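You operate a simulated robot arm through the tools that you are given. There is no shell and no other tool. Be economical: measure what you need, move in short steps, check, and stop when the job is done.

The job below is to be done with a simulated robot arm. You get a single attempt, and the scene is never put back.

JOB
Stack the wash beaker marked "74" from the top of the island by the mixer on top of the wash beaker that says "71". Take the rinse tube that says "518" from the top of the island by the mixer and put it on the low shelf over the brown drawers. Take the green tester card on the top of the island by the bath and put it away on the top of the service cupboard. Stack the empty bottle labelled "905" from the top of the steel table on top of the empty bottle marked "903". Stack the steel tin marked "61" from the top of the steel table on top of the steel tin that says "62". Put the white-cap bottle from the top of the steel cart on top of the carton there. Any order will do. Set down upright: rinse tube, green tester card, white-cap bottle.
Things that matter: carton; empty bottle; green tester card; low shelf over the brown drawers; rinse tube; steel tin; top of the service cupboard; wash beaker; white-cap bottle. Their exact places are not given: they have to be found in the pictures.

It is judged by the outcome, as a careful person would: the job done as asked, and still so three seconds after it is handed in. It fails if anything else is knocked over, pushed out of place, dropped, spilled or broken. A push-on lid holds only when it is set on centred and level and pressed home; a screw cap is set on level and turned clockwise until tight.

ROBOT AND FRAMES
A 7-joint arm with a two-finger parallel gripper on a trunk, on a base that drives. Base frame: it is fixed to the floor where the robot stands at the start and does not move with it; the origin is under the middle of the robot, x ahead of it, y to its left, z up; the surface under the hand at the start is at about z = 850. Readings come in mm, degrees, newtons and seconds.
With the tool pointing down near the work surface it reaches from about 420 to 900 mm from the robot's upright axis, wherever it stands. Its first joint turns from -115.0 to 115.0 degrees. Places, roughly: carton [-1500, 750, 750]; empty bottle [250, 1500, 1000]; green tester card [1500, 250, 1000]; low shelf over the brown drawers [3100, -2600, 400]; rinse tube [750, 0, 1000]; steel tin [-250, 1500, 1000]; top of the service cupboard [-400, -5500, 900]; wash beaker [500, 0, 1000]; white-cap bottle [-1500, 250, 750]. Payload 3.91 kg.
The TCP is the grasp point between the finger pads, 30 mm short of the fingertips. In the tool frame z runs along the fingers and y along their closing line. Largest opening 110 mm; finger width 20, thickness 10; the body of the gripper, 48 by 112 mm, starts 55 mm behind the TCP.
Orientation is told as [roll, pitch, yaw] about the base's x, y, z axes, in that order, counted from this pose: with the fingers straight down and closing along the base's y, the tool's x points along the base's -x, its y along +y and its z along -z.

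CONTROLS
- The arm moves only by the tool arm_command. Its argument "moves" is one flat list of numbers, 7 for each row, row after row: the opening, from 0 (shut) to 1 (fully open), then the shift along the tool's x, y, z in units of 300 mm (1.0 is 300 mm), then the turn, a rotation vector about the tool's x, y, z in units of 90 degrees (1.0 is 90 degrees). In form: [grip, dx, dy, dz, wx, wy, wz, grip, dx, dy, dz, wx, wy, wz, ...]. A call has 1 to 20 rows; each row is the pose to reach, as a shift and turn from the pose commanded when the call began, along the tool's axes at that moment. A call with a number of a shift or a turn outside -1 to 1 is refused whole. Rows are played at 5 a second. More than 50 mm and 8.6 degrees between two rows, or a gripper value outside its range, and nothing of the call is played. Where a pose cannot be reached the arm comes as near as it can. A force on the tool above 40 N (or 10 N above the force at the start of the call, whichever is more), or a blocked arm, ends the call early, and 0.2 s more pass. The fingers move at their own pace (about 153 mm/s each) and stop on an object; they squeeze with about 34 N. The grip force told is the motor's: it shows also when the fingers shut on nothing. Time passes only in rows, and 0.2 s behind the last, so rows that repeat a pose let the fingers close. The reply holds the time, the measured pose of the TCP, the force on the tool along the base axes, the opening and the grip force, in the units named above and with some noise, with the torque about the TCP (base axes, N m) and any sound that the robot's microphone picked up.
- Cameras (640 x 400 px; columns grow to the right, rows downward): "scene" is now at [223.8, 163.8, 1201.9]; the picture's right is [-0.46, -0.89, 0.00], its down [-0.41, 0.21, -0.89] and it looks along [0.79, -0.40, -0.46] (base axes); focal length 214 px, centre (320, 200). "wrist" rides on the gripper at [72, 17, -103] in the tool frame; the picture's right is [-0.23, 0.97, 0.00], its down [-0.76, -0.18, -0.62] and it looks along [-0.61, -0.14, 0.78] (tool axes); focal length 222 px, centre (320, 200).
- get_image(camera): a new picture of that camera. No time passes.
- lift_body(by): slides the trunk up (or, below 0, down) by that many mm; the arm and the scene camera ride with it, the base frame stays. It gives what a move gives, with no picture.
- roll_base(legs): drives the robot by 1 to 6 legs, each [ahead, left, turn to the left] in mm, mm and degrees, along the robot's own axes; the way and the turn of a leg run together, so that a leg with both is an arc; at most 1500 mm and 180 degrees a leg. The arm and the cameras ride along, it lands a little off, and it stops where it bumps. It gives what a move gives.
- pan_tilt(pan, tilt): turns the head with the scene camera to pan (to the left, within 80 degrees either way) and tilt (down, from -29 to 69), counted from straight ahead of the robot. It gives what a move gives.
- measure_at(camera, pixels): for up to 12 pixels [column, row] of the newest picture of that camera ("zoom" is the newest enlarged one), the place [x, y, z] in the base frame of the surface seen there, good to about 2 mm. No time passes.
- zoom(camera, box): a new picture of the part [left, top, right, bottom] of that camera's present view, enlarged. No time passes.
- finish_job(): hands the job in; it is judged then, once.

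Go step by step. Measure first, check grasps and placings, and put right what went wrong. The budget is 124 turns and 114 pictures, counting those below and the enlarged ones. Unless the task says otherwise, let go and move clear before handing in.

The tools are called after "Request:" as a command line: name --argument value ..., lists and objects as JSON in quotes. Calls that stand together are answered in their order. arm_command: Moves the arm, as the interface text tells. Its arguments: {"type":"object","properties":{"moves":{"type":"array","items":{"type":"number"}}},"required":["moves"]} The other tools are called the same way: lift_body (by) slides the trunk up or down; roll_base (legs) drives the base; pan_tilt (pan, tilt) turns the head that bears the scene camera; get_image (camera) takes a picture; measure_at (camera, pixels) gives the place of the surface under pixels of a picture; zoom (camera, box) takes an enlarged picture of a part of a camera's view; finish_job () hands the job in.

At the start:

```text
t: 0.0
tool_pos: [543.0, 117.7, 1188.9]
orientation: [0.0, 0.0, 0.0]
contact_force: [0.4, 0.0, -0.1]
ft_torque: [0.02, 0.01, 0.0]
finger_gap: 109.9
finger_force: 0.0
trunk travel left (down, up): [-525.0, 465.0]
robot x, y, heading: [-0.1, 2.7, -0.2]
head pan, tilt: [-27.1, 27.5]
```

scene: 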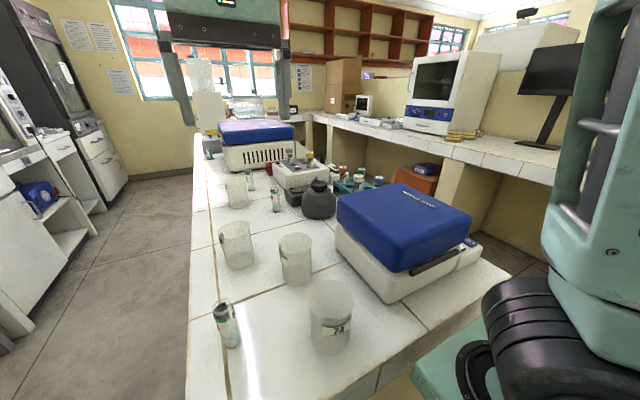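
wrist: 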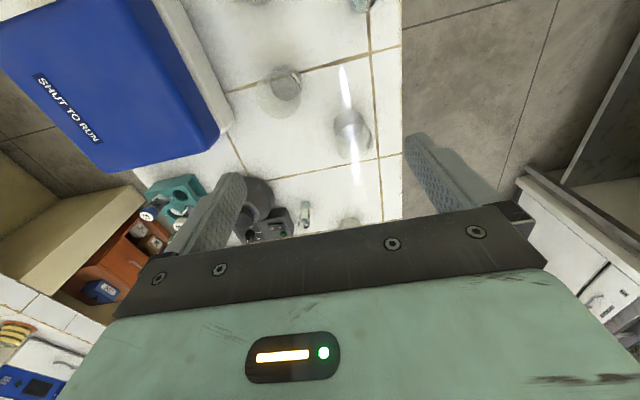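

The scene picture shows an island with beakers at (330,315), (297,258), (235,245), (237,190), and tubes at (226,322), (276,200). I'll enlarge to read the labels.

Request:
zoom --camera "scene" --box '[190, 210, 370, 360]'

Request:
zoom --camera "scene" --box '[190, 130, 390, 230]'

Request:
measure_at --camera "scene" --pixels '[[330, 340], [297, 270], [237, 255], [237, 195], [226, 330], [276, 205], [250, 182], [380, 370], [318, 200]]'

```text
2.67 times, centred on (280, 285) of scene
```

zoom: 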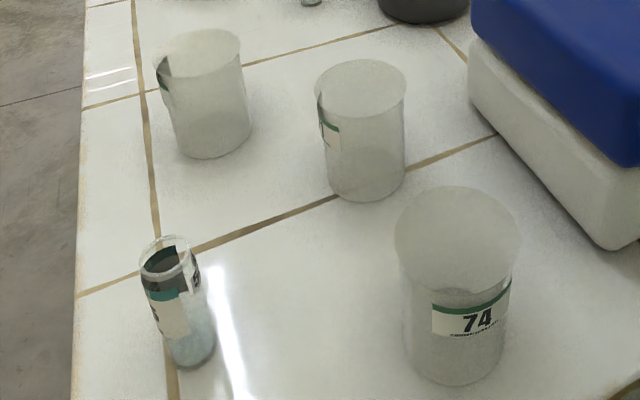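

```text
3.20 times, centred on (290, 180) of scene
```

zoom: 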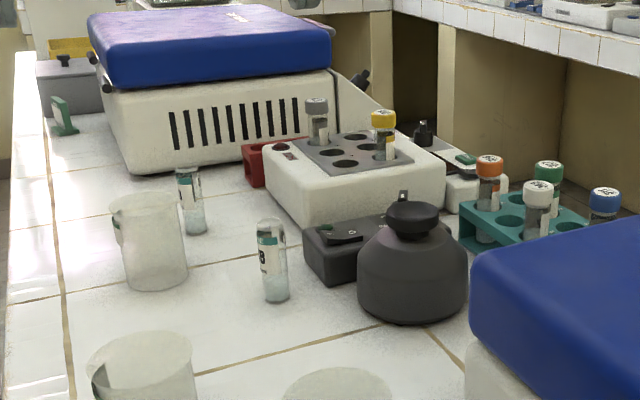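

```text
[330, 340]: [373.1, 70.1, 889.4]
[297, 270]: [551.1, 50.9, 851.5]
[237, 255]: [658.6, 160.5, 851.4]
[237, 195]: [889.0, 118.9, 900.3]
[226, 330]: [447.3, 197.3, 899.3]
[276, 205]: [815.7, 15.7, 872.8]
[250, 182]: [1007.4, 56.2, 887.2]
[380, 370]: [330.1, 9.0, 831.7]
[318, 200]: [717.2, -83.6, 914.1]
```

I can read 74 on the nearest beaker at about (373,70). The other labels face +y, so I'll look around before driving into the left aisle.

Request:
pan_tilt --pan 78 --tilt 25

Request:
get_image --camera "scene"

Request:
pan_tilt --pan 20 --tilt 35

Request:
get_image --camera "scene"

Request:
pan_tilt --pan -78 --tilt 25

Request:
get_image --camera "scene"

```text
t: 1.8
tool_pos: [543.0, 118.1, 1189.0]
orientation: [0.0, 0.0, -0.1]
contact_force: [0.7, 0.5, -0.7]
ft_torque: [-0.02, -0.05, 0.04]
finger_gap: 109.9
finger_force: 0.1
trunk travel left (down, up): [-525.0, 465.0]
robot x, y, heading: [0.5, -1.5, 0.1]
head pan, tilt: [78.0, 25.0]
```

```text
109 pictures are left
```

scene: 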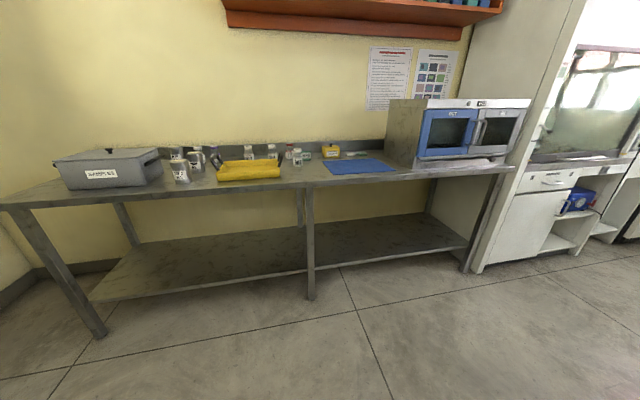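

```text
t: 3.1
tool_pos: [544.0, 118.0, 1189.9]
orientation: [0.0, 0.0, 0.0]
contact_force: [-0.7, 0.9, -0.3]
ft_torque: [-0.01, 0.0, 0.03]
finger_gap: 110.1
finger_force: 0.1
trunk travel left (down, up): [-525.0, 465.0]
robot x, y, heading: [1.6, 2.5, -0.2]
head pan, tilt: [20.0, 35.0]
```

```text
108 pictures are left
```

scene: 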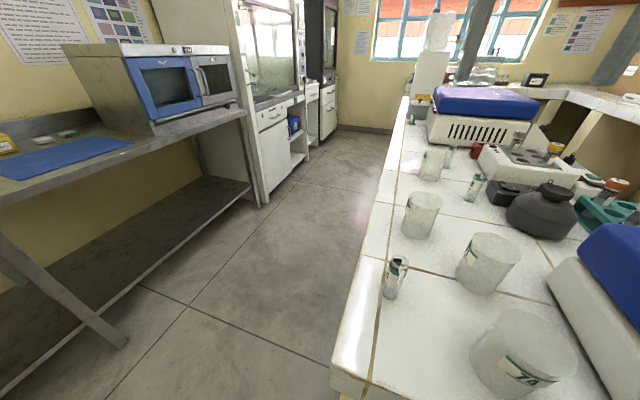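

```text
t: 4.8
tool_pos: [542.3, 117.4, 1189.0]
orientation: [0.0, 0.0, 0.1]
contact_force: [-0.3, -0.7, 0.5]
ft_torque: [-0.02, 0.0, -0.04]
finger_gap: 109.8
finger_force: 0.2
trunk travel left (down, up): [-525.0, 465.0]
robot x, y, heading: [-0.3, -1.2, 0.1]
head pan, tilt: [-78.0, 25.0]
```

```text
107 pictures are left
```

scene: 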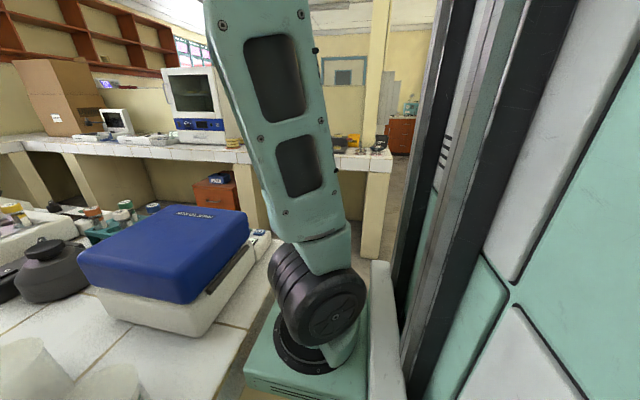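

The aisle lies between the island and the steel table. I'll measure its edges and the island objects.

Request:
pan_tilt --pan 35 --tilt 38

Request:
get_image --camera "scene"

Request:
measure_at --camera "scene" --pixels '[[440, 300], [470, 220], [490, 150], [500, 120], [175, 345], [305, 220], [370, 180], [110, 240], [330, 150], [300, 300], [425, 110], [405, 380]]'

```text
t: 6.7
tool_pos: [543.0, 118.8, 1188.9]
orientation: [0.0, 0.0, -0.1]
contact_force: [-0.4, 0.1, -0.5]
ft_torque: [-0.01, 0.02, -0.01]
finger_gap: 110.1
finger_force: 0.2
trunk travel left (down, up): [-525.0, 465.0]
robot x, y, heading: [2.3, -0.3, -0.2]
head pan, tilt: [35.0, 38.0]
```

```text
106 pictures are left
```

scene: 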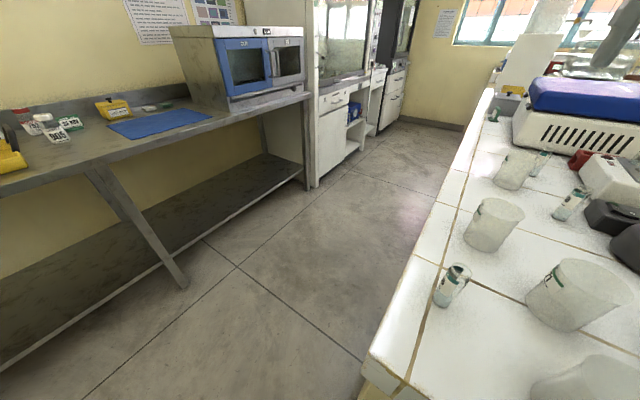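

```text
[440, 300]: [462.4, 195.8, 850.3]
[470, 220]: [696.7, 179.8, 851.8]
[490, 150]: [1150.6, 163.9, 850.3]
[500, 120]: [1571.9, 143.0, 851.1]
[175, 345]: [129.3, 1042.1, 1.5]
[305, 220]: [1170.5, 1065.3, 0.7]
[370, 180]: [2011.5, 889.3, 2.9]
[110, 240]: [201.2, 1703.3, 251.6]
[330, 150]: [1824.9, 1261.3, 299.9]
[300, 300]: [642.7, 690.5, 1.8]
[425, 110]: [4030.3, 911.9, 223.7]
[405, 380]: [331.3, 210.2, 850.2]
```

The aisle runs from about y=260 to y=1200, so the robot fits in the middle. I'll drive to (0,720) and face the steel table.

Request:
roll_base --legs '[[0, 700, 0], [0, 0, 90]]'

Request:
pan_tilt --pan 0 --tilt 35

Request:
get_image --camera "scene"

Request:
get_image --camera "wrist"

```text
t: 14.3
tool_pos: [-111.0, 1234.0, 1188.7]
orientation: [0.1, -0.1, 89.3]
contact_force: [0.3, -0.7, -0.3]
ft_torque: [0.0, 0.01, 0.01]
finger_gap: 109.8
finger_force: 0.1
trunk travel left (down, up): [-525.0, 465.0]
robot x, y, heading: [2.7, 691.1, 89.1]
head pan, tilt: [35.0, 38.0]
```

```text
t: 15.3
tool_pos: [-110.8, 1234.3, 1189.2]
orientation: [0.0, 0.0, 89.4]
contact_force: [-0.7, 0.1, -0.7]
ft_torque: [-0.01, -0.01, -0.01]
finger_gap: 110.1
finger_force: 0.0
trunk travel left (down, up): [-525.0, 465.0]
robot x, y, heading: [0.3, 686.9, 89.3]
head pan, tilt: [0.0, 35.0]
```

```text
105 pictures are left
```

scene: 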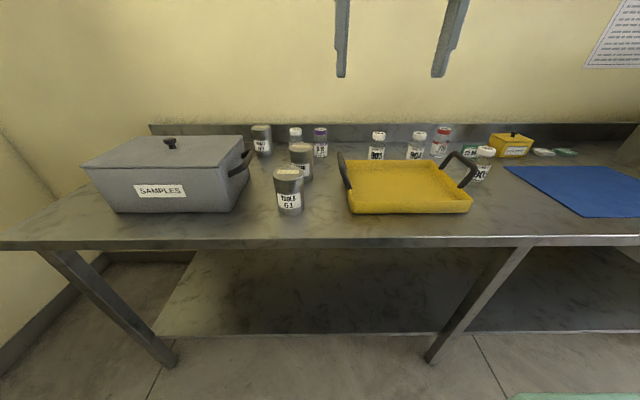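

```text
104 pictures are left
```

wrist: 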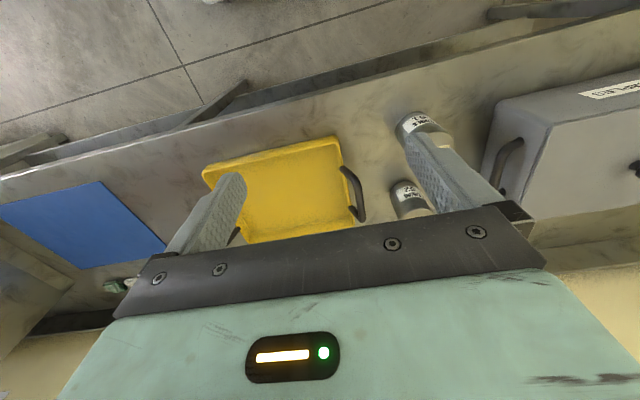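

Tins are at (289,190), (301,160) and (262,140), and bottles are around (377..485,150). I'll enlarge both groups and measure.

Request:
zoom --camera "scene" --box '[240, 115, 340, 220]'

Request:
zoom --camera "scene" --box '[355, 115, 515, 215]'

Request:
measure_at --camera "scene" --pixels '[[289, 171], [289, 190], [289, 213], [302, 147], [302, 160], [295, 180], [262, 127], [262, 145], [378, 150], [415, 152], [441, 145], [484, 170]]'

Request:
measure_at --camera "scene" --pixels '[[378, 132], [418, 133], [442, 128], [485, 148], [477, 181], [470, 149], [350, 160], [470, 165], [240, 160], [295, 129], [320, 130], [400, 225]]'

```text
3.81 times, centred on (290, 168) of scene
```

zoom: 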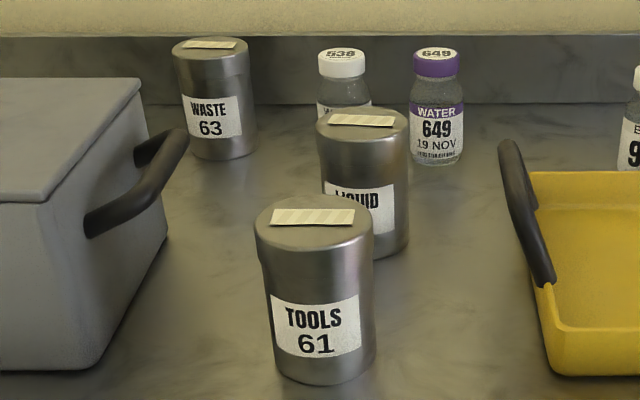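

```text
4.00 times, centred on (435, 165) of scene
```

zoom: 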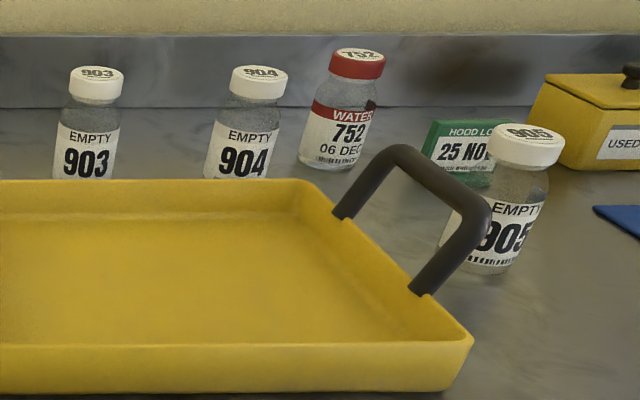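

```text
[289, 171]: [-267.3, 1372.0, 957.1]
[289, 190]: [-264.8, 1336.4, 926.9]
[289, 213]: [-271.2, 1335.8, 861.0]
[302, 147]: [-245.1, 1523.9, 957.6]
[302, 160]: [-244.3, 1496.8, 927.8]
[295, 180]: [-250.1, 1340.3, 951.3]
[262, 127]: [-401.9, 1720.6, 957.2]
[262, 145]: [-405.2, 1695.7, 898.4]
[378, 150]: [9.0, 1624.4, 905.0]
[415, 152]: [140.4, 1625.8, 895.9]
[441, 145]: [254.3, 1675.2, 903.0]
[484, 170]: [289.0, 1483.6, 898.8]
```

```text
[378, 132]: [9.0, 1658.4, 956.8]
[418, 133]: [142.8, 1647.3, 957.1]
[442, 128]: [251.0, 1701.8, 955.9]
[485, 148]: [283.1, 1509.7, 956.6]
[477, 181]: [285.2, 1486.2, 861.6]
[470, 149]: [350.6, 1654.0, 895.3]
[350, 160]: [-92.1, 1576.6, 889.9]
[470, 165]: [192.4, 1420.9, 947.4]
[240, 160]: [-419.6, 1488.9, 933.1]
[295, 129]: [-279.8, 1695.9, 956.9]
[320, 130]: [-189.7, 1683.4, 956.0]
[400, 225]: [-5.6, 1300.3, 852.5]
```

The middle tin should be 62, but its number is hidden. I'll check it through the wrist camera and measure the rims.

Request:
zoom --camera "wrist" --box '[370, 90, 480, 230]'

Request:
measure_at --camera "scene" --pixels '[[288.4, 168.5], [288.4, 181], [274.5, 173.8], [302.5, 173.8], [301, 144.8], [301, 152], [290.8, 148.5], [311.5, 148.5], [301, 148.5], [288.4, 174.5]]'

Request:
measure_at --camera "wrist" --pixels '[[408, 192], [415, 122], [405, 203], [420, 130]]'

```text
2.86 times, centred on (425, 160) of wrist
```

zoom: 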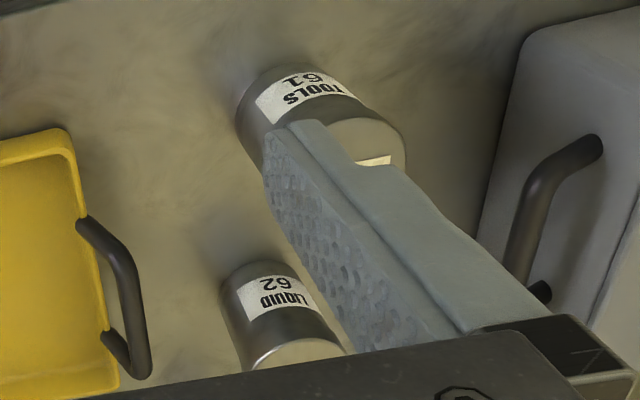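

```text
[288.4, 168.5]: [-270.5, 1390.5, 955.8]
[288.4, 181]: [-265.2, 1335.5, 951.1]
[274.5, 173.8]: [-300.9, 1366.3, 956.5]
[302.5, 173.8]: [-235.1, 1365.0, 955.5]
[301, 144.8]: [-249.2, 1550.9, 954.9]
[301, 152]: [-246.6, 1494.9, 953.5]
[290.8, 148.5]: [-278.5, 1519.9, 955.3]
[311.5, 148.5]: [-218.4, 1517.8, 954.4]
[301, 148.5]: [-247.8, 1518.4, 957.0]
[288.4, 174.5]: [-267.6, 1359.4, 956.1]
```

```text
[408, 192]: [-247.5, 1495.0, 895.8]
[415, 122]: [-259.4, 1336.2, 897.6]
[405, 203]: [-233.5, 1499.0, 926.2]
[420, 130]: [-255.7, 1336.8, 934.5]
```

The middle tin is confirmed as 62, with centres at 61 ≈ (-267,1368) and 62 ≈ (-248,1527), both about 66 mm across. I'll move the base a bit closer so everything on the table is within reach.

Request:
roll_base --legs '[[130, 50, 0]]'

```text
t: 16.7
tool_pos: [-157.7, 1364.9, 1190.4]
orientation: [-0.1, 0.0, 89.2]
contact_force: [0.1, -0.1, -0.2]
ft_torque: [-0.06, 0.0, 0.0]
finger_gap: 110.1
finger_force: 0.1
trunk travel left (down, up): [-525.0, 465.0]
robot x, y, heading: [-46.1, 820.0, 89.4]
head pan, tilt: [0.0, 35.0]
```

Now I'll move above tin 61 and stop just above it to check.

Request:
arm_command --moves '[1, -0.002, 0.12, 0, 0, 0, 0, 1, -0.004, 0.24, 0, 0, 0, 0, 1, -0.006, 0.363, 0, 0, 0, 0, 1, -0.006, 0.363, 0.16, 0, 0, 0, 1, -0.006, 0.363, 0.32, 0, 0, 0, 1, -0.006, 0.363, 0.48, 0, 0, 0, 1, -0.006, 0.363, 0.58, 0, 0, 0]'

Request:
get_image --camera "scene"

Request:
get_image --camera "wrist"

```text
t: 18.3
tool_pos: [-267.0, 1369.9, 1015.5]
orientation: [0.1, 0.0, 89.3]
contact_force: [-0.3, -0.6, 0.2]
ft_torque: [0.03, -0.04, -0.01]
finger_gap: 109.8
finger_force: 0.1
trunk travel left (down, up): [-525.0, 465.0]
robot x, y, heading: [-46.5, 818.1, 89.1]
head pan, tilt: [0.0, 35.0]
```

```text
100 pictures are left
```

scene: 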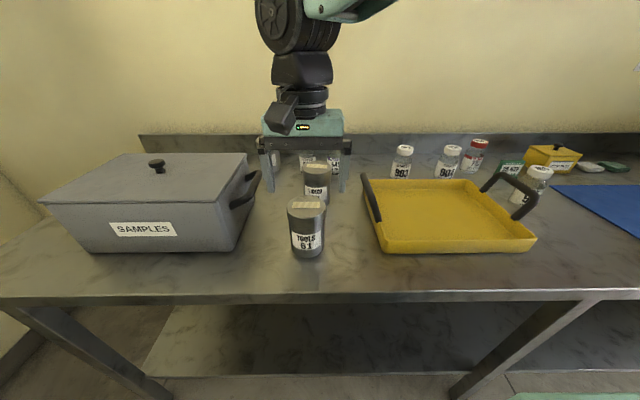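

```text
99 pictures are left
```

wrist: 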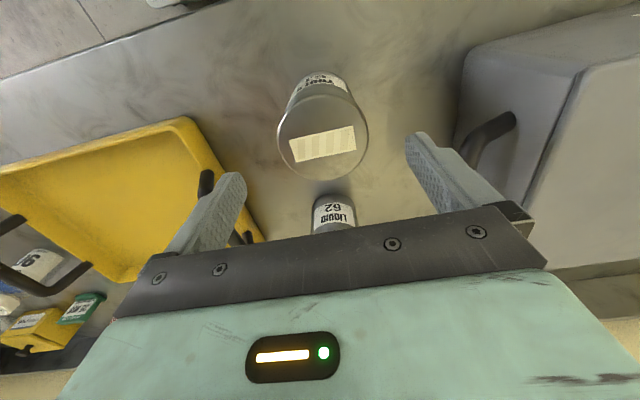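

The gripper looks centred in x over tin 61. I'll re-measure both tin tops from the new pictures to refine.

Request:
measure_at --camera "wrist" --pixels '[[280, 140], [366, 140], [323, 96], [323, 178], [323, 136]]'

Request:
measure_at --camera "scene" --pixels '[[290, 206], [323, 206], [306, 200], [306, 212], [306, 245], [316, 172], [316, 185], [316, 165], [304, 169], [328, 169]]'

```text
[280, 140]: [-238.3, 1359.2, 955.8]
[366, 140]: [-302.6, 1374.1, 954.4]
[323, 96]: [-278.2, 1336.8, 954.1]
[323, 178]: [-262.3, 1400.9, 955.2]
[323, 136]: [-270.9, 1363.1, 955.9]
```

```text
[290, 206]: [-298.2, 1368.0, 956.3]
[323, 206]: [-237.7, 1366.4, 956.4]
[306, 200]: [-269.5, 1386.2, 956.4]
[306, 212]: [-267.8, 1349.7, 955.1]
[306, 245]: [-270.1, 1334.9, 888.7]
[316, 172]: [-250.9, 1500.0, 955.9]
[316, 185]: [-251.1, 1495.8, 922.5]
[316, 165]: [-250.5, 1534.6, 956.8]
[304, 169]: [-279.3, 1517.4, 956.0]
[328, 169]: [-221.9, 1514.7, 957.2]
```

Tin 61 is at (-269,1368) and 62 at (-250.5,1528), so the offset is small. I'll descend, close, and lift.

Request:
arm_command --moves '[1, 0.006, 0.007, 0.15, 0, 0, 0, 1, 0.006, 0.007, 0.31, 0, 0, 0, 1, 0.006, 0.007, 0.31, 0, 0, 0, 0, 0.006, 0.007, 0.31, 0, 0, 0, 0, 0.006, 0.007, 0.31, 0, 0, 0, 0, 0.006, 0.007, 0.31, 0, 0, 0, 0, 0.006, 0.007, 0.25, 0, 0, 0, 0, 0.006, 0.007, 0.1, 0, 0, 0, 0, 0.006, 0.007, -0.05, 0, 0, 0, 0, 0.006, 0.007, -0.13, 0, 0, 0]'

Request:
get_image --camera "scene"

```text
t: 20.5
tool_pos: [-268.4, 1365.0, 1053.8]
orientation: [0.0, 0.0, 89.2]
contact_force: [1.4, 0.4, 0.1]
ft_torque: [0.0, -0.02, -0.02]
finger_gap: 0.1
finger_force: 34.2
trunk travel left (down, up): [-525.0, 465.0]
robot x, y, heading: [-42.9, 823.3, 89.2]
head pan, tilt: [0.0, 35.0]
```

```text
98 pictures are left
```

scene: 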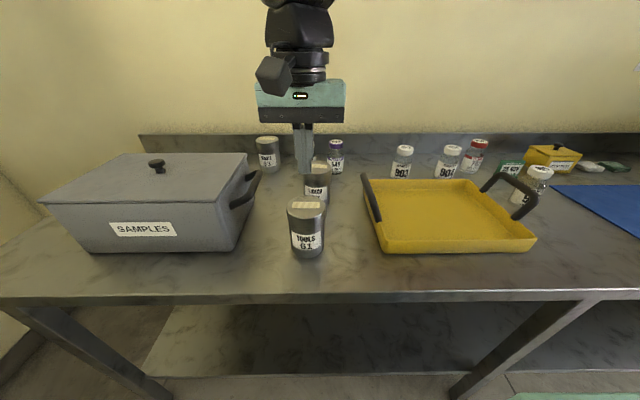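

The fingers shut on nothing. I'll check where the fingers really are compared with the told pose.

Request:
measure_at --camera "scene" --pixels '[[303, 160], [303, 140], [300, 115], [303, 95], [306, 206], [306, 245], [316, 170]]'

Request:
get_image --camera "wrist"

Request:
zoom --camera "scene" --box '[250, 70, 360, 270]'

```text
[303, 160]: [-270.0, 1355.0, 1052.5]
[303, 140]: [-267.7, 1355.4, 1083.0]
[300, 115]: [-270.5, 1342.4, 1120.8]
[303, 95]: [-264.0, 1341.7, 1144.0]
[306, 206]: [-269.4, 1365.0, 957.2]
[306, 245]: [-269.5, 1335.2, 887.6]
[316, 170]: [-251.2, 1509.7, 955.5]
```

```text
97 pictures are left
```

wrist: 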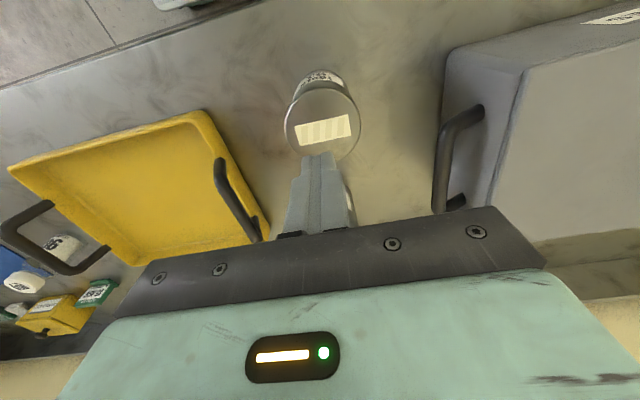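

```text
2.00 times, centred on (305, 170) of scene
```

zoom: 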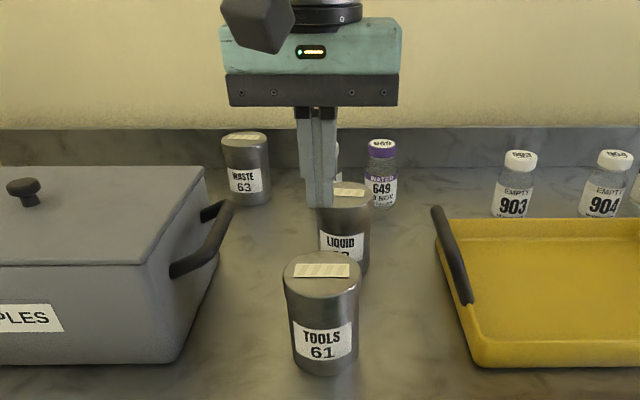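

The told pose is right, so either the tin slipped out or the fingers closed too soon. I'll go down again and close without lifting, to see the readings.

Request:
arm_command --moves '[1, 0, 0, 0, 0, 0, 0, 1, 0, 0, 0, 0, 0, 0, 1, -0.008, 0, 0.15, 0, 0, 0, 1, -0.008, 0, 0.3, 0, 0, 0, 1, -0.008, 0, 0.44, 0, 0, 0, 1, -0.008, 0, 0.44, 0, 0, 0, 1, -0.008, 0, 0.44, 0, 0, 0]'

Request:
get_image --camera "scene"

Request:
arm_command --moves '[0.3, 0, 0, 0, 0, 0, 0, 0.3, 0, 0, 0, 0, 0, 0, 0.3, 0, 0, 0, 0, 0, 0, 0.3, 0, 0, 0, 0, 0, 0]'

```text
t: 22.1
tool_pos: [-269.5, 1366.5, 920.3]
orientation: [0.0, 0.0, 89.1]
contact_force: [0.1, 0.3, -0.1]
ft_torque: [-0.03, -0.01, 0.03]
finger_gap: 110.1
finger_force: 0.1
trunk travel left (down, up): [-525.0, 465.0]
robot x, y, heading: [-47.3, 815.8, 89.5]
head pan, tilt: [0.0, 35.0]
```

```text
95 pictures are left
```

scene: 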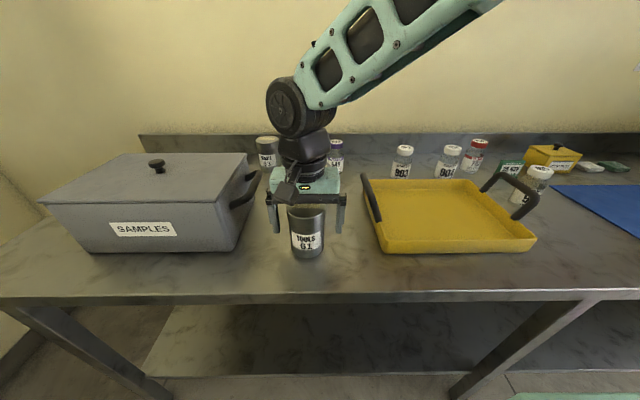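

```text
t: 23.1
tool_pos: [-269.4, 1367.5, 921.5]
orientation: [0.0, 0.0, 89.0]
contact_force: [-1.7, -0.6, -0.9]
ft_torque: [0.0, 0.11, 0.04]
finger_gap: 69.8
finger_force: 34.6
trunk travel left (down, up): [-525.0, 465.0]
robot x, y, heading: [-46.4, 819.6, 89.3]
head pan, tilt: [0.0, 35.0]
```

The fingers now hold the tin, with a gap of 69.8 and a force of 34.6. I'll lift slowly and check.

Request:
arm_command --moves '[0, 0, 0, 0, 0, 0, 0, 0, 0, 0, -0.02, 0, 0, 0, 0, 0, 0, -0.04, 0, 0, 0, 0, 0, 0, -0.06, 0, 0, 0, 0, 0, 0, -0.1, 0, 0, 0]'

```text
t: 24.3
tool_pos: [-267.1, 1368.6, 953.0]
orientation: [0.0, 0.2, 89.2]
contact_force: [-0.3, 0.0, -2.4]
ft_torque: [0.01, 0.02, 0.01]
finger_gap: 69.5
finger_force: 33.8
trunk travel left (down, up): [-525.0, 465.0]
robot x, y, heading: [-49.9, 822.9, 89.5]
head pan, tilt: [0.0, 35.0]
```

Held this time, with a load of about 2.4 N. I'll lift clear slowly, then look.

Request:
arm_command --moves '[0, 0, 0, -0.06, 0, 0, 0, 0, 0, 0, -0.12, 0, 0, 0, 0, 0, 0, -0.18, 0, 0, 0, 0, 0, 0, -0.24, 0, 0, 0, 0, 0, 0, -0.3, 0, 0, 0, 0, 0, 0, -0.36, 0, 0, 0]'

Request:
get_image --camera "scene"

```text
t: 25.7
tool_pos: [-268.5, 1367.3, 1060.1]
orientation: [0.0, 0.0, 89.2]
contact_force: [-0.2, 0.4, -2.4]
ft_torque: [-0.02, 0.0, -0.02]
finger_gap: 69.7
finger_force: 33.9
trunk travel left (down, up): [-525.0, 465.0]
robot x, y, heading: [-46.2, 823.5, 89.3]
head pan, tilt: [0.0, 35.0]
```

```text
94 pictures are left
```

scene: 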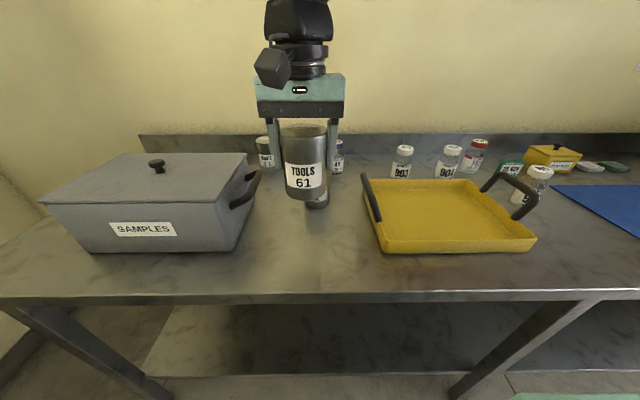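

The tin hangs level. I'll move over tin 62, which is 160 mm further and 18 mm to +x.

Request:
arm_command --moves '[0, -0.09, -0.01, 0, 0, 0, 0, 0, -0.18, -0.02, 0, 0, 0, 0, 0, -0.27, -0.03, 0, 0, 0, 0, 0, -0.36, -0.04, 0, 0, 0, 0, 0, -0.45, -0.05, 0, 0, 0, 0, 0, -0.534, -0.054, 0, 0, 0, 0, 0, -0.534, -0.054, 0, 0, 0, 0]'

Request:
zoom --camera "scene" --box '[250, 70, 380, 220]'

```text
t: 27.3
tool_pos: [-249.6, 1529.7, 1059.0]
orientation: [0.0, 0.0, 89.2]
contact_force: [0.0, -0.1, -2.7]
ft_torque: [0.05, -0.04, 0.04]
finger_gap: 69.2
finger_force: 33.9
trunk travel left (down, up): [-525.0, 465.0]
robot x, y, heading: [-48.1, 817.2, 89.3]
head pan, tilt: [0.0, 35.0]
```

```text
2.67 times, centred on (315, 145) of scene
```

zoom: 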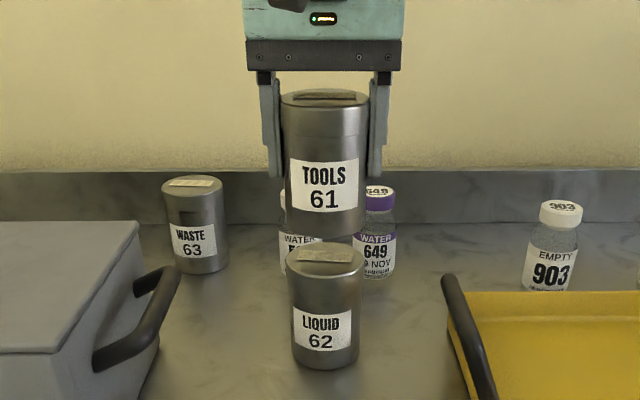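

I'll compare the front faces and sides of the two tins for alignment.

Request:
measure_at --camera "zoom" --pixels '[[325, 155], [325, 300], [305, 155], [345, 155], [305, 300], [345, 300], [292, 200], [358, 200], [294, 320], [357, 320]]'

```text
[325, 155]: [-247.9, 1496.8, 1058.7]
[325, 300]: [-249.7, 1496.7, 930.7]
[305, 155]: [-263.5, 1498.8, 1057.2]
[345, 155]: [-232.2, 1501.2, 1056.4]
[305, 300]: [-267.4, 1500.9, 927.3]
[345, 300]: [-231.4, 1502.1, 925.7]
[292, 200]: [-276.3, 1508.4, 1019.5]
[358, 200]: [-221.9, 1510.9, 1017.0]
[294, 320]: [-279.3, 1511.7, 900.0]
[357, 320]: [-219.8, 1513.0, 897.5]
```

They are aligned within about 1 mm. I'll lower 32 mm gently and check the force.

Request:
arm_command --moves '[0, 0, 0.003, 0.04, 0, 0, 0, 0, 0, 0.003, 0.08, 0, 0, 0, 0, 0, 0.003, 0.1, 0, 0, 0, 0, 0, 0.003, 0.107, 0, 0, 0, 0, 0, 0.003, 0.107, 0, 0, 0]'

```text
t: 28.5
tool_pos: [-250.8, 1528.3, 1028.2]
orientation: [0.0, 0.0, 89.1]
contact_force: [0.6, -0.2, -2.7]
ft_torque: [0.01, 0.03, 0.02]
finger_gap: 69.4
finger_force: 33.9
trunk travel left (down, up): [-525.0, 465.0]
robot x, y, heading: [-46.0, 820.9, 89.3]
head pan, tilt: [0.0, 35.0]
```

Request:
arm_command --moves '[0, 0, 0, 0.004, 0, 0, 0, 0, 0, 0, 0.008, 0, 0, 0, 0, 0, 0, 0.008, 0, 0, 0]'

```text
t: 29.3
tool_pos: [-249.6, 1527.5, 1027.7]
orientation: [0.1, -0.1, 89.2]
contact_force: [0.5, -0.6, 8.4]
ft_torque: [-0.27, -0.17, 0.02]
finger_gap: 69.5
finger_force: 33.9
trunk travel left (down, up): [-525.0, 465.0]
robot x, y, heading: [-44.1, 825.8, 89.4]
head pan, tilt: [0.0, 35.0]
```

The tin is in contact (+8.4 N). I'll open and rise clear.

Request:
arm_command --moves '[0.72, 0, 0, -0.003, 0, 0, 0, 0.85, 0, 0, -0.003, 0, 0, 0, 1, 0, 0, -0.003, 0, 0, 0, 1, 0, 0, -0.003, 0, 0, 0, 1, 0, 0, -0.1, 0, 0, 0, 1, 0, 0, -0.25, 0, 0, 0, 1, 0, 0, -0.4, 0, 0, 0]'

Request:
get_image --camera "scene"

```text
t: 30.9
tool_pos: [-250.5, 1526.7, 1144.9]
orientation: [0.0, 0.2, 89.3]
contact_force: [0.1, -0.7, 0.5]
ft_torque: [-0.01, 0.03, -0.01]
finger_gap: 110.0
finger_force: 0.0
trunk travel left (down, up): [-525.0, 465.0]
robot x, y, heading: [-46.7, 822.0, 89.2]
head pan, tilt: [0.0, 35.0]
```

```text
92 pictures are left
```

scene: 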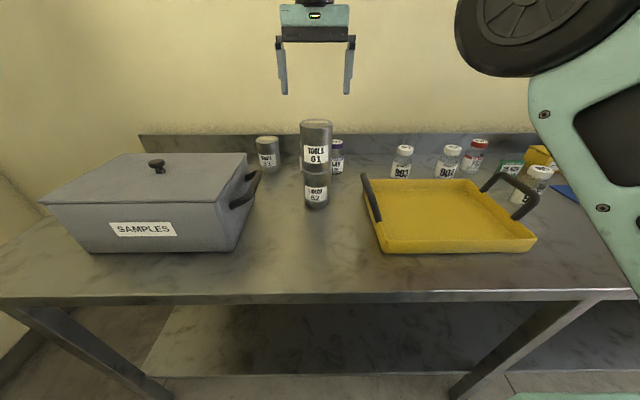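

The tins are stacked well. Next is bottle 905, so I'll measure it, bottle 903 and the tray handle.

Request:
zoom --camera "scene" --box '[380, 130, 560, 230]'

Request:
measure_at --camera "zoom" --pixels '[[565, 125], [565, 135], [543, 143], [592, 143], [565, 155], [558, 180], [560, 215], [505, 155], [540, 200], [525, 250], [480, 160], [385, 200]]'

Request:
measure_at --camera "zoom" --pixels '[[85, 58], [85, 66], [61, 60], [109, 60], [85, 110], [85, 140], [253, 60], [85, 78], [350, 45], [485, 120]]'

```text
3.56 times, centred on (470, 180) of scene
```

zoom: 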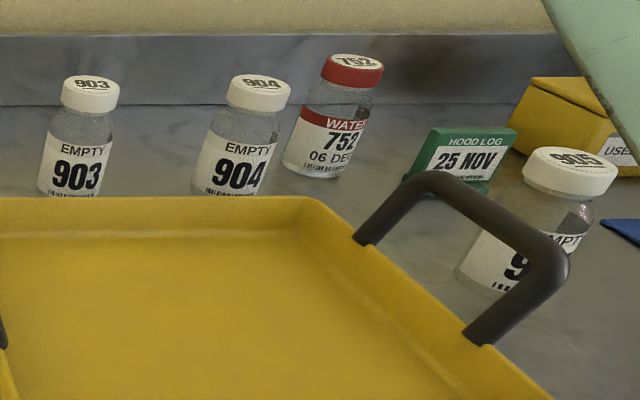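

```text
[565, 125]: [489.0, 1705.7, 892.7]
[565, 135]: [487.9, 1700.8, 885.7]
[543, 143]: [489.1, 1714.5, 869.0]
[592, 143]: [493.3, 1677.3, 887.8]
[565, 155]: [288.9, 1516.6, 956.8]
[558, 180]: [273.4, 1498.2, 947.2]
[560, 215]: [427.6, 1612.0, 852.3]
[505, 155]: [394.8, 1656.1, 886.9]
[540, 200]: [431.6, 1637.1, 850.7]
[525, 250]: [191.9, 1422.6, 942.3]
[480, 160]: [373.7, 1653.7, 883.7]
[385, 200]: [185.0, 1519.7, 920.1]
```

```text
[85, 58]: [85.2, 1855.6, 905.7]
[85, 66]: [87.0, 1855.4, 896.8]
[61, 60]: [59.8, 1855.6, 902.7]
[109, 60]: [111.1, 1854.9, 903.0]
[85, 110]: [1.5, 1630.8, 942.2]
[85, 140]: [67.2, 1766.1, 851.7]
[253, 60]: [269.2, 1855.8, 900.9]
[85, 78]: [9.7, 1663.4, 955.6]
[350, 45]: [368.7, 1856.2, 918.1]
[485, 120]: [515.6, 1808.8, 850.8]
```

The handle is at x≈190, clear of the fingers. I'll refine the cap centres.

Request:
measure_at --camera "zoom" --pixels '[[91, 82], [66, 84], [115, 86], [91, 77], [91, 89], [569, 170], [530, 166], [612, 176], [569, 152], [569, 190], [90, 100], [565, 192]]'

```text
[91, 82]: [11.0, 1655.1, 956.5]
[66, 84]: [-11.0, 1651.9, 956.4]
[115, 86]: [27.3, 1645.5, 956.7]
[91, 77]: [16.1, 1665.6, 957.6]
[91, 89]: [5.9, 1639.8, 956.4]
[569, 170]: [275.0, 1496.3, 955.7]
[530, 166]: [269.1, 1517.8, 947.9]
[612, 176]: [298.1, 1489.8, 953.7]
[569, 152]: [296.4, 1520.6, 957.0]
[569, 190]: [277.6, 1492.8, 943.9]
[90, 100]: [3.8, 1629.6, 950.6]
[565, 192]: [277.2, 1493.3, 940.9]
```

Centres are roughly 903 ≈ (9.5,1651) and 905 ≈ (286,1508). I'll move above 905 in two calls.

Request:
arm_command --moves '[1, 0.003, -0.15, -0.02, 0, 0, 0, 1, 0.007, -0.3, -0.04, 0, 0, 0, 1, 0.01, -0.45, -0.05, 0, 0, 0, 1, 0.014, -0.6, -0.05, 0, 0, 0, 1, 0.017, -0.75, -0.05, 0, 0, 0, 1, 0.02, -0.9, -0.05, 0, 0, 0]'

Request:
arm_command --moves '[1, 0.003, -0.15, 0, 0, 0, 0, 1, 0.007, -0.3, 0, 0, 0, 0, 1, 0.01, -0.45, 0, 0, 0, 0, 1, 0.014, -0.6, 0, 0, 0, 0, 1, 0.017, -0.75, 0, 0, 0, 0, 1, 0.02, -0.89, 0, 0, 0, 0, 1, 0.02, -0.89, 0.15, 0, 0, 0, 1, 0.02, -0.89, 0.3, 0, 0, 0, 1, 0.02, -0.89, 0.45, 0, 0, 0, 1, 0.02, -0.89, 0.45, 0, 0, 0]'

Request:
get_image --camera "wrist"

Request:
get_image --camera "scene"

```text
t: 32.3
tool_pos: [20.8, 1516.2, 1159.3]
orientation: [-0.1, 0.0, 89.3]
contact_force: [-0.5, -0.5, 0.3]
ft_torque: [-0.01, -0.04, 0.02]
finger_gap: 110.0
finger_force: 0.1
trunk travel left (down, up): [-525.0, 465.0]
robot x, y, heading: [-47.0, 819.7, 89.3]
head pan, tilt: [0.0, 35.0]
```

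```text
t: 34.5
tool_pos: [284.3, 1513.3, 1023.1]
orientation: [0.0, 0.0, 89.2]
contact_force: [0.2, -0.3, -0.6]
ft_torque: [-0.01, 0.02, 0.02]
finger_gap: 110.2
finger_force: 0.0
trunk travel left (down, up): [-525.0, 465.0]
robot x, y, heading: [-45.0, 819.5, 89.2]
head pan, tilt: [0.0, 35.0]
```

```text
90 pictures are left
```

wrist: 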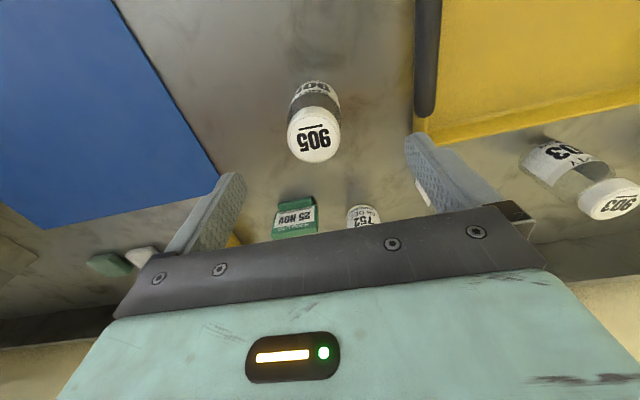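

```text
89 pictures are left
```

scene: 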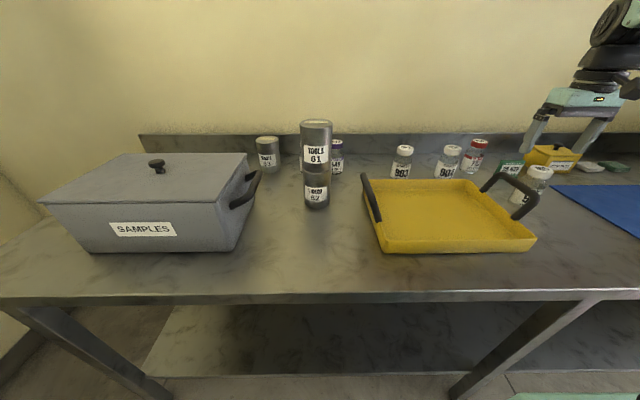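

Request:
measure_at --camera "wrist" --pixels '[[289, 130], [338, 133], [314, 110], [314, 158], [314, 135], [588, 202], [636, 195], [610, 183], [610, 212], [432, 110], [313, 98], [610, 200]]'

```text
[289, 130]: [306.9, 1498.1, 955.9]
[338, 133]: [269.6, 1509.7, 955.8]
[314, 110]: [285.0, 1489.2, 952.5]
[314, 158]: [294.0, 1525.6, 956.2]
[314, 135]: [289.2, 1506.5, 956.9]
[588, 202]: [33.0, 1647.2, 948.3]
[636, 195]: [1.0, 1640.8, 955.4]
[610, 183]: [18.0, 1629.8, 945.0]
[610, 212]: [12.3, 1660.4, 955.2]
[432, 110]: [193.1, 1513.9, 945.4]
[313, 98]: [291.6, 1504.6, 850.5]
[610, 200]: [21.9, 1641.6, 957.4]
```

Bottle 905's centre is (288.5,1507), with the handle clear at x=193. I'll descend to z≈914 and close at a grip of about 0.2.

Request:
arm_command --moves '[1, 0.021, -0.014, 0.02, 0, 0, 0, 1, 0.021, -0.014, 0.15, 0, 0, 0, 1, 0.021, -0.014, 0.28, 0, 0, 0, 1, 0.021, -0.014, 0.363, 0, 0, 0, 1, 0.021, -0.014, 0.363, 0, 0, 0, 1, 0.021, -0.014, 0.363, 0, 0, 0, 0.1, 0.021, -0.014, 0.363, 0, 0, 0, 0, 0.021, -0.014, 0.363, 0, 0, 0, 0, 0.021, -0.014, 0.363, 0, 0, 0, 0, 0.021, -0.014, 0.363, 0, 0, 0]'

Request:
arm_command --moves '[0, 0, 0, -0.02, 0, 0, 0, 0, 0, 0, -0.05, 0, 0, 0, 0, 0, 0, -0.1, 0, 0, 0, 0, 0, 0, -0.15, 0, 0, 0, 0, 0, 0, -0.22, 0, 0, 0, 0, 0, 0, -0.3, 0, 0, 0, 0, 0, 0, -0.38, 0, 0, 0, 0, 0, 0, -0.46, 0, 0, 0]'

Request:
get_image --camera "scene"

```text
t: 36.7
tool_pos: [290.3, 1503.2, 916.2]
orientation: [0.1, 0.0, 89.2]
contact_force: [-0.4, 0.0, -0.6]
ft_torque: [-0.05, 0.0, -0.01]
finger_gap: 50.6
finger_force: 34.3
trunk travel left (down, up): [-525.0, 465.0]
robot x, y, heading: [-43.2, 821.8, 89.3]
head pan, tilt: [0.0, 35.0]
```

```text
t: 38.5
tool_pos: [288.9, 1503.6, 1055.6]
orientation: [0.0, 0.1, 89.2]
contact_force: [0.3, -0.6, -0.5]
ft_torque: [0.0, 0.04, 0.01]
finger_gap: 50.2
finger_force: 33.7
trunk travel left (down, up): [-525.0, 465.0]
robot x, y, heading: [-47.8, 820.7, 89.2]
head pan, tilt: [0.0, 35.0]
```

```text
88 pictures are left
```

scene: 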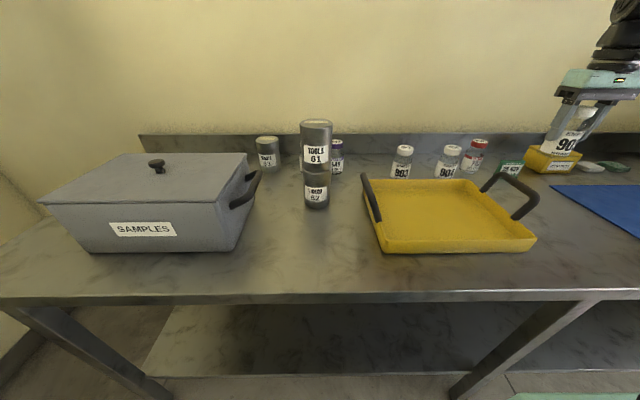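

Held at 50 mm. I'll carry it over 903, then check alignment before lowering.

Request:
arm_command --moves '[0, -0.059, 0.117, 0, 0, 0, 0, 0, -0.118, 0.235, 0, 0, 0, 0, 0, -0.176, 0.352, 0, 0, 0, 0, 0, -0.235, 0.469, 0, 0, 0, 0, 0, -0.294, 0.586, 0, 0, 0, 0, 0, -0.353, 0.704, 0, 0, 0, 0, 0, -0.411, 0.821, 0, 0, 0, 0, 0, -0.47, 0.938, 0, 0, 0, 0, 0, -0.47, 0.938, 0, 0, 0, 0]'

Request:
zoom --camera "scene" --box '[350, 70, 450, 190]'

Request:
get_image --camera "wrist"

```text
t: 40.5
tool_pos: [9.0, 1647.7, 1053.5]
orientation: [0.1, 0.0, 89.2]
contact_force: [-0.3, 0.5, -0.1]
ft_torque: [-0.04, 0.03, 0.0]
finger_gap: 50.6
finger_force: 34.0
trunk travel left (down, up): [-525.0, 465.0]
robot x, y, heading: [-45.4, 821.3, 89.5]
head pan, tilt: [0.0, 35.0]
```

```text
3.33 times, centred on (400, 130) of scene
```

zoom: 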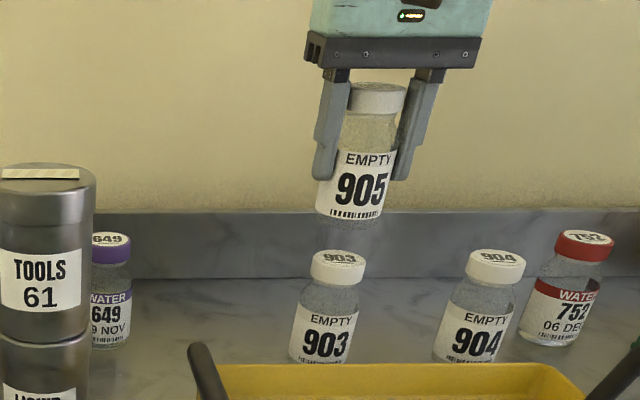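

```text
86 pictures are left
```

wrist: 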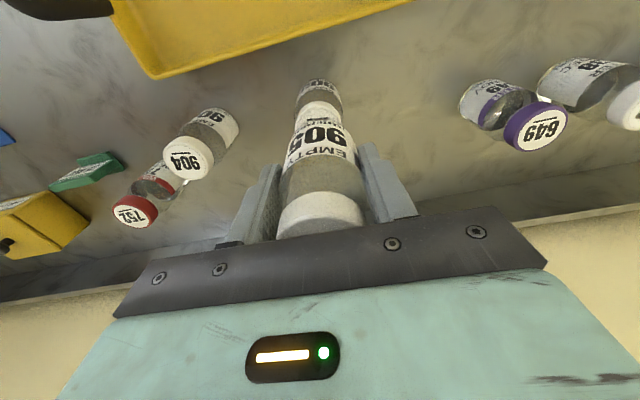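

I'll compare labels and caps of the two bottles.

Request:
measure_at --camera "zoom" --pixels '[[353, 188], [338, 188], [375, 188], [324, 340], [306, 340], [345, 340], [376, 100], [336, 270], [338, 258], [316, 265], [362, 268], [355, 98]]'

Request:
measure_at --camera "wrist" --pixels '[[318, 110], [300, 115], [338, 115], [318, 145], [318, 200], [318, 103]]'

```text
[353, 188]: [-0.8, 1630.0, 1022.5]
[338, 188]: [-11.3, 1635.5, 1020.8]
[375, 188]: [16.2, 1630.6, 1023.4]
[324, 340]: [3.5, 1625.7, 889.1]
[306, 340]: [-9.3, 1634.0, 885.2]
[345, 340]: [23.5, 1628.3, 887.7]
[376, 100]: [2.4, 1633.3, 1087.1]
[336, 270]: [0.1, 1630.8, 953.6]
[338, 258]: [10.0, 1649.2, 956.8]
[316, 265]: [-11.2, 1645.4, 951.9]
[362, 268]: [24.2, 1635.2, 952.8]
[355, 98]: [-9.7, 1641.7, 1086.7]
```

```text
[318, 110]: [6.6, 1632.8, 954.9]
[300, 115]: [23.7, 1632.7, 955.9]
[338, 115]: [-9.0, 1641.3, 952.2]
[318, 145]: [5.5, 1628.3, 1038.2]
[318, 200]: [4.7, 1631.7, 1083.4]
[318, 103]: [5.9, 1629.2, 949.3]
```

Bottle 905 sits about (−2, +3.5) mm off 903's centre. I'll correct and lower 31 mm.

Request:
arm_command --moves '[0, 0.012, -0.008, 0, 0, 0, 0, 0, 0.012, -0.008, 0.04, 0, 0, 0, 0, 0.012, -0.008, 0.08, 0, 0, 0, 0, 0.012, -0.008, 0.1, 0, 0, 0, 0, 0.012, -0.008, 0.103, 0, 0, 0, 0, 0.012, -0.008, 0.103, 0, 0, 0]'

Request:
zoom --camera "scene" --box '[360, 90, 440, 190]'

```text
t: 41.9
tool_pos: [12.2, 1643.8, 1022.7]
orientation: [0.0, 0.0, 89.2]
contact_force: [0.5, 0.3, -0.2]
ft_torque: [0.01, 0.01, -0.01]
finger_gap: 50.5
finger_force: 33.9
trunk travel left (down, up): [-525.0, 465.0]
robot x, y, heading: [-46.8, 821.7, 89.4]
head pan, tilt: [0.0, 35.0]
```

```text
4.00 times, centred on (400, 140) of scene
```

zoom: 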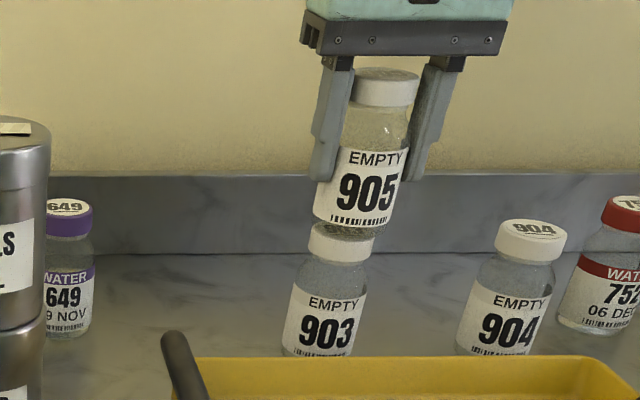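

Request:
measure_at --camera "zoom" --pixels '[[355, 190], [335, 190], [385, 190], [325, 330], [300, 330], [350, 330], [340, 248], [315, 242], [368, 248], [352, 205], [334, 205], [376, 205]]'

```text
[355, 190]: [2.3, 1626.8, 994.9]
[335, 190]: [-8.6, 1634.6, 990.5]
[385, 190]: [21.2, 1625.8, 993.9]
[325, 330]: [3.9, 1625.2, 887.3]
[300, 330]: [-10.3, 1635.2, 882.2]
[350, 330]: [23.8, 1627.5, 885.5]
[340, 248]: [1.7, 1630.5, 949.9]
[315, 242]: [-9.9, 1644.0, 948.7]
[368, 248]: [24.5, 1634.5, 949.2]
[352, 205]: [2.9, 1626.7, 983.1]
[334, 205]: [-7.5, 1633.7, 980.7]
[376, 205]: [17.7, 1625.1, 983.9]
```

They are aligned within about 2 mm. I'll lower to contact.

Request:
arm_command --moves '[0, 0, 0.005, 0.004, 0, 0, 0, 0, 0, 0.005, 0.008, 0, 0, 0, 0, 0, 0.005, 0.011, 0, 0, 0, 0, 0, 0.005, 0.011, 0, 0, 0]'

```text
t: 42.9
tool_pos: [11.0, 1642.7, 1021.1]
orientation: [0.1, -0.1, 89.2]
contact_force: [0.4, 1.4, 5.3]
ft_torque: [0.07, -0.03, 0.0]
finger_gap: 50.5
finger_force: 33.8
trunk travel left (down, up): [-525.0, 465.0]
robot x, y, heading: [-45.8, 820.3, 89.0]
head pan, tilt: [0.0, 35.0]
```

Request:
arm_command --moves '[0.55, 0, 0, -0.003, 0, 0, 0, 0.75, 0, 0, -0.003, 0, 0, 0, 1, 0, 0, -0.003, 0, 0, 0, 1, 0, 0, -0.003, 0, 0, 0, 1, 0, 0, -0.1, 0, 0, 0, 1, 0, 0, -0.25, 0, 0, 0, 1, 0, 0, -0.4, 0, 0, 0, 1, 0, 0, -0.5, 0, 0, 0]'

Request:
get_image --camera "scene"

```text
t: 44.7
tool_pos: [9.8, 1642.7, 1137.4]
orientation: [0.1, 0.0, 89.3]
contact_force: [-0.1, -0.4, 1.1]
ft_torque: [-0.01, 0.0, 0.02]
finger_gap: 109.9
finger_force: 0.2
out of reach, approached as far as the arm can: row 7, 8
trunk travel left (down, up): [-525.0, 465.0]
robot x, y, heading: [-43.0, 821.1, 89.3]
head pan, tilt: [0.0, 35.0]
```

```text
84 pictures are left
```

scene: 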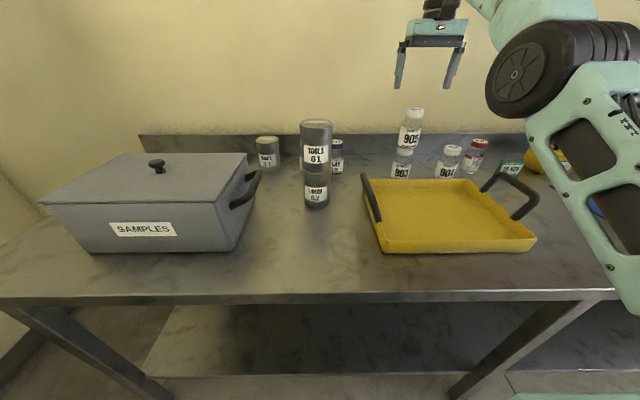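

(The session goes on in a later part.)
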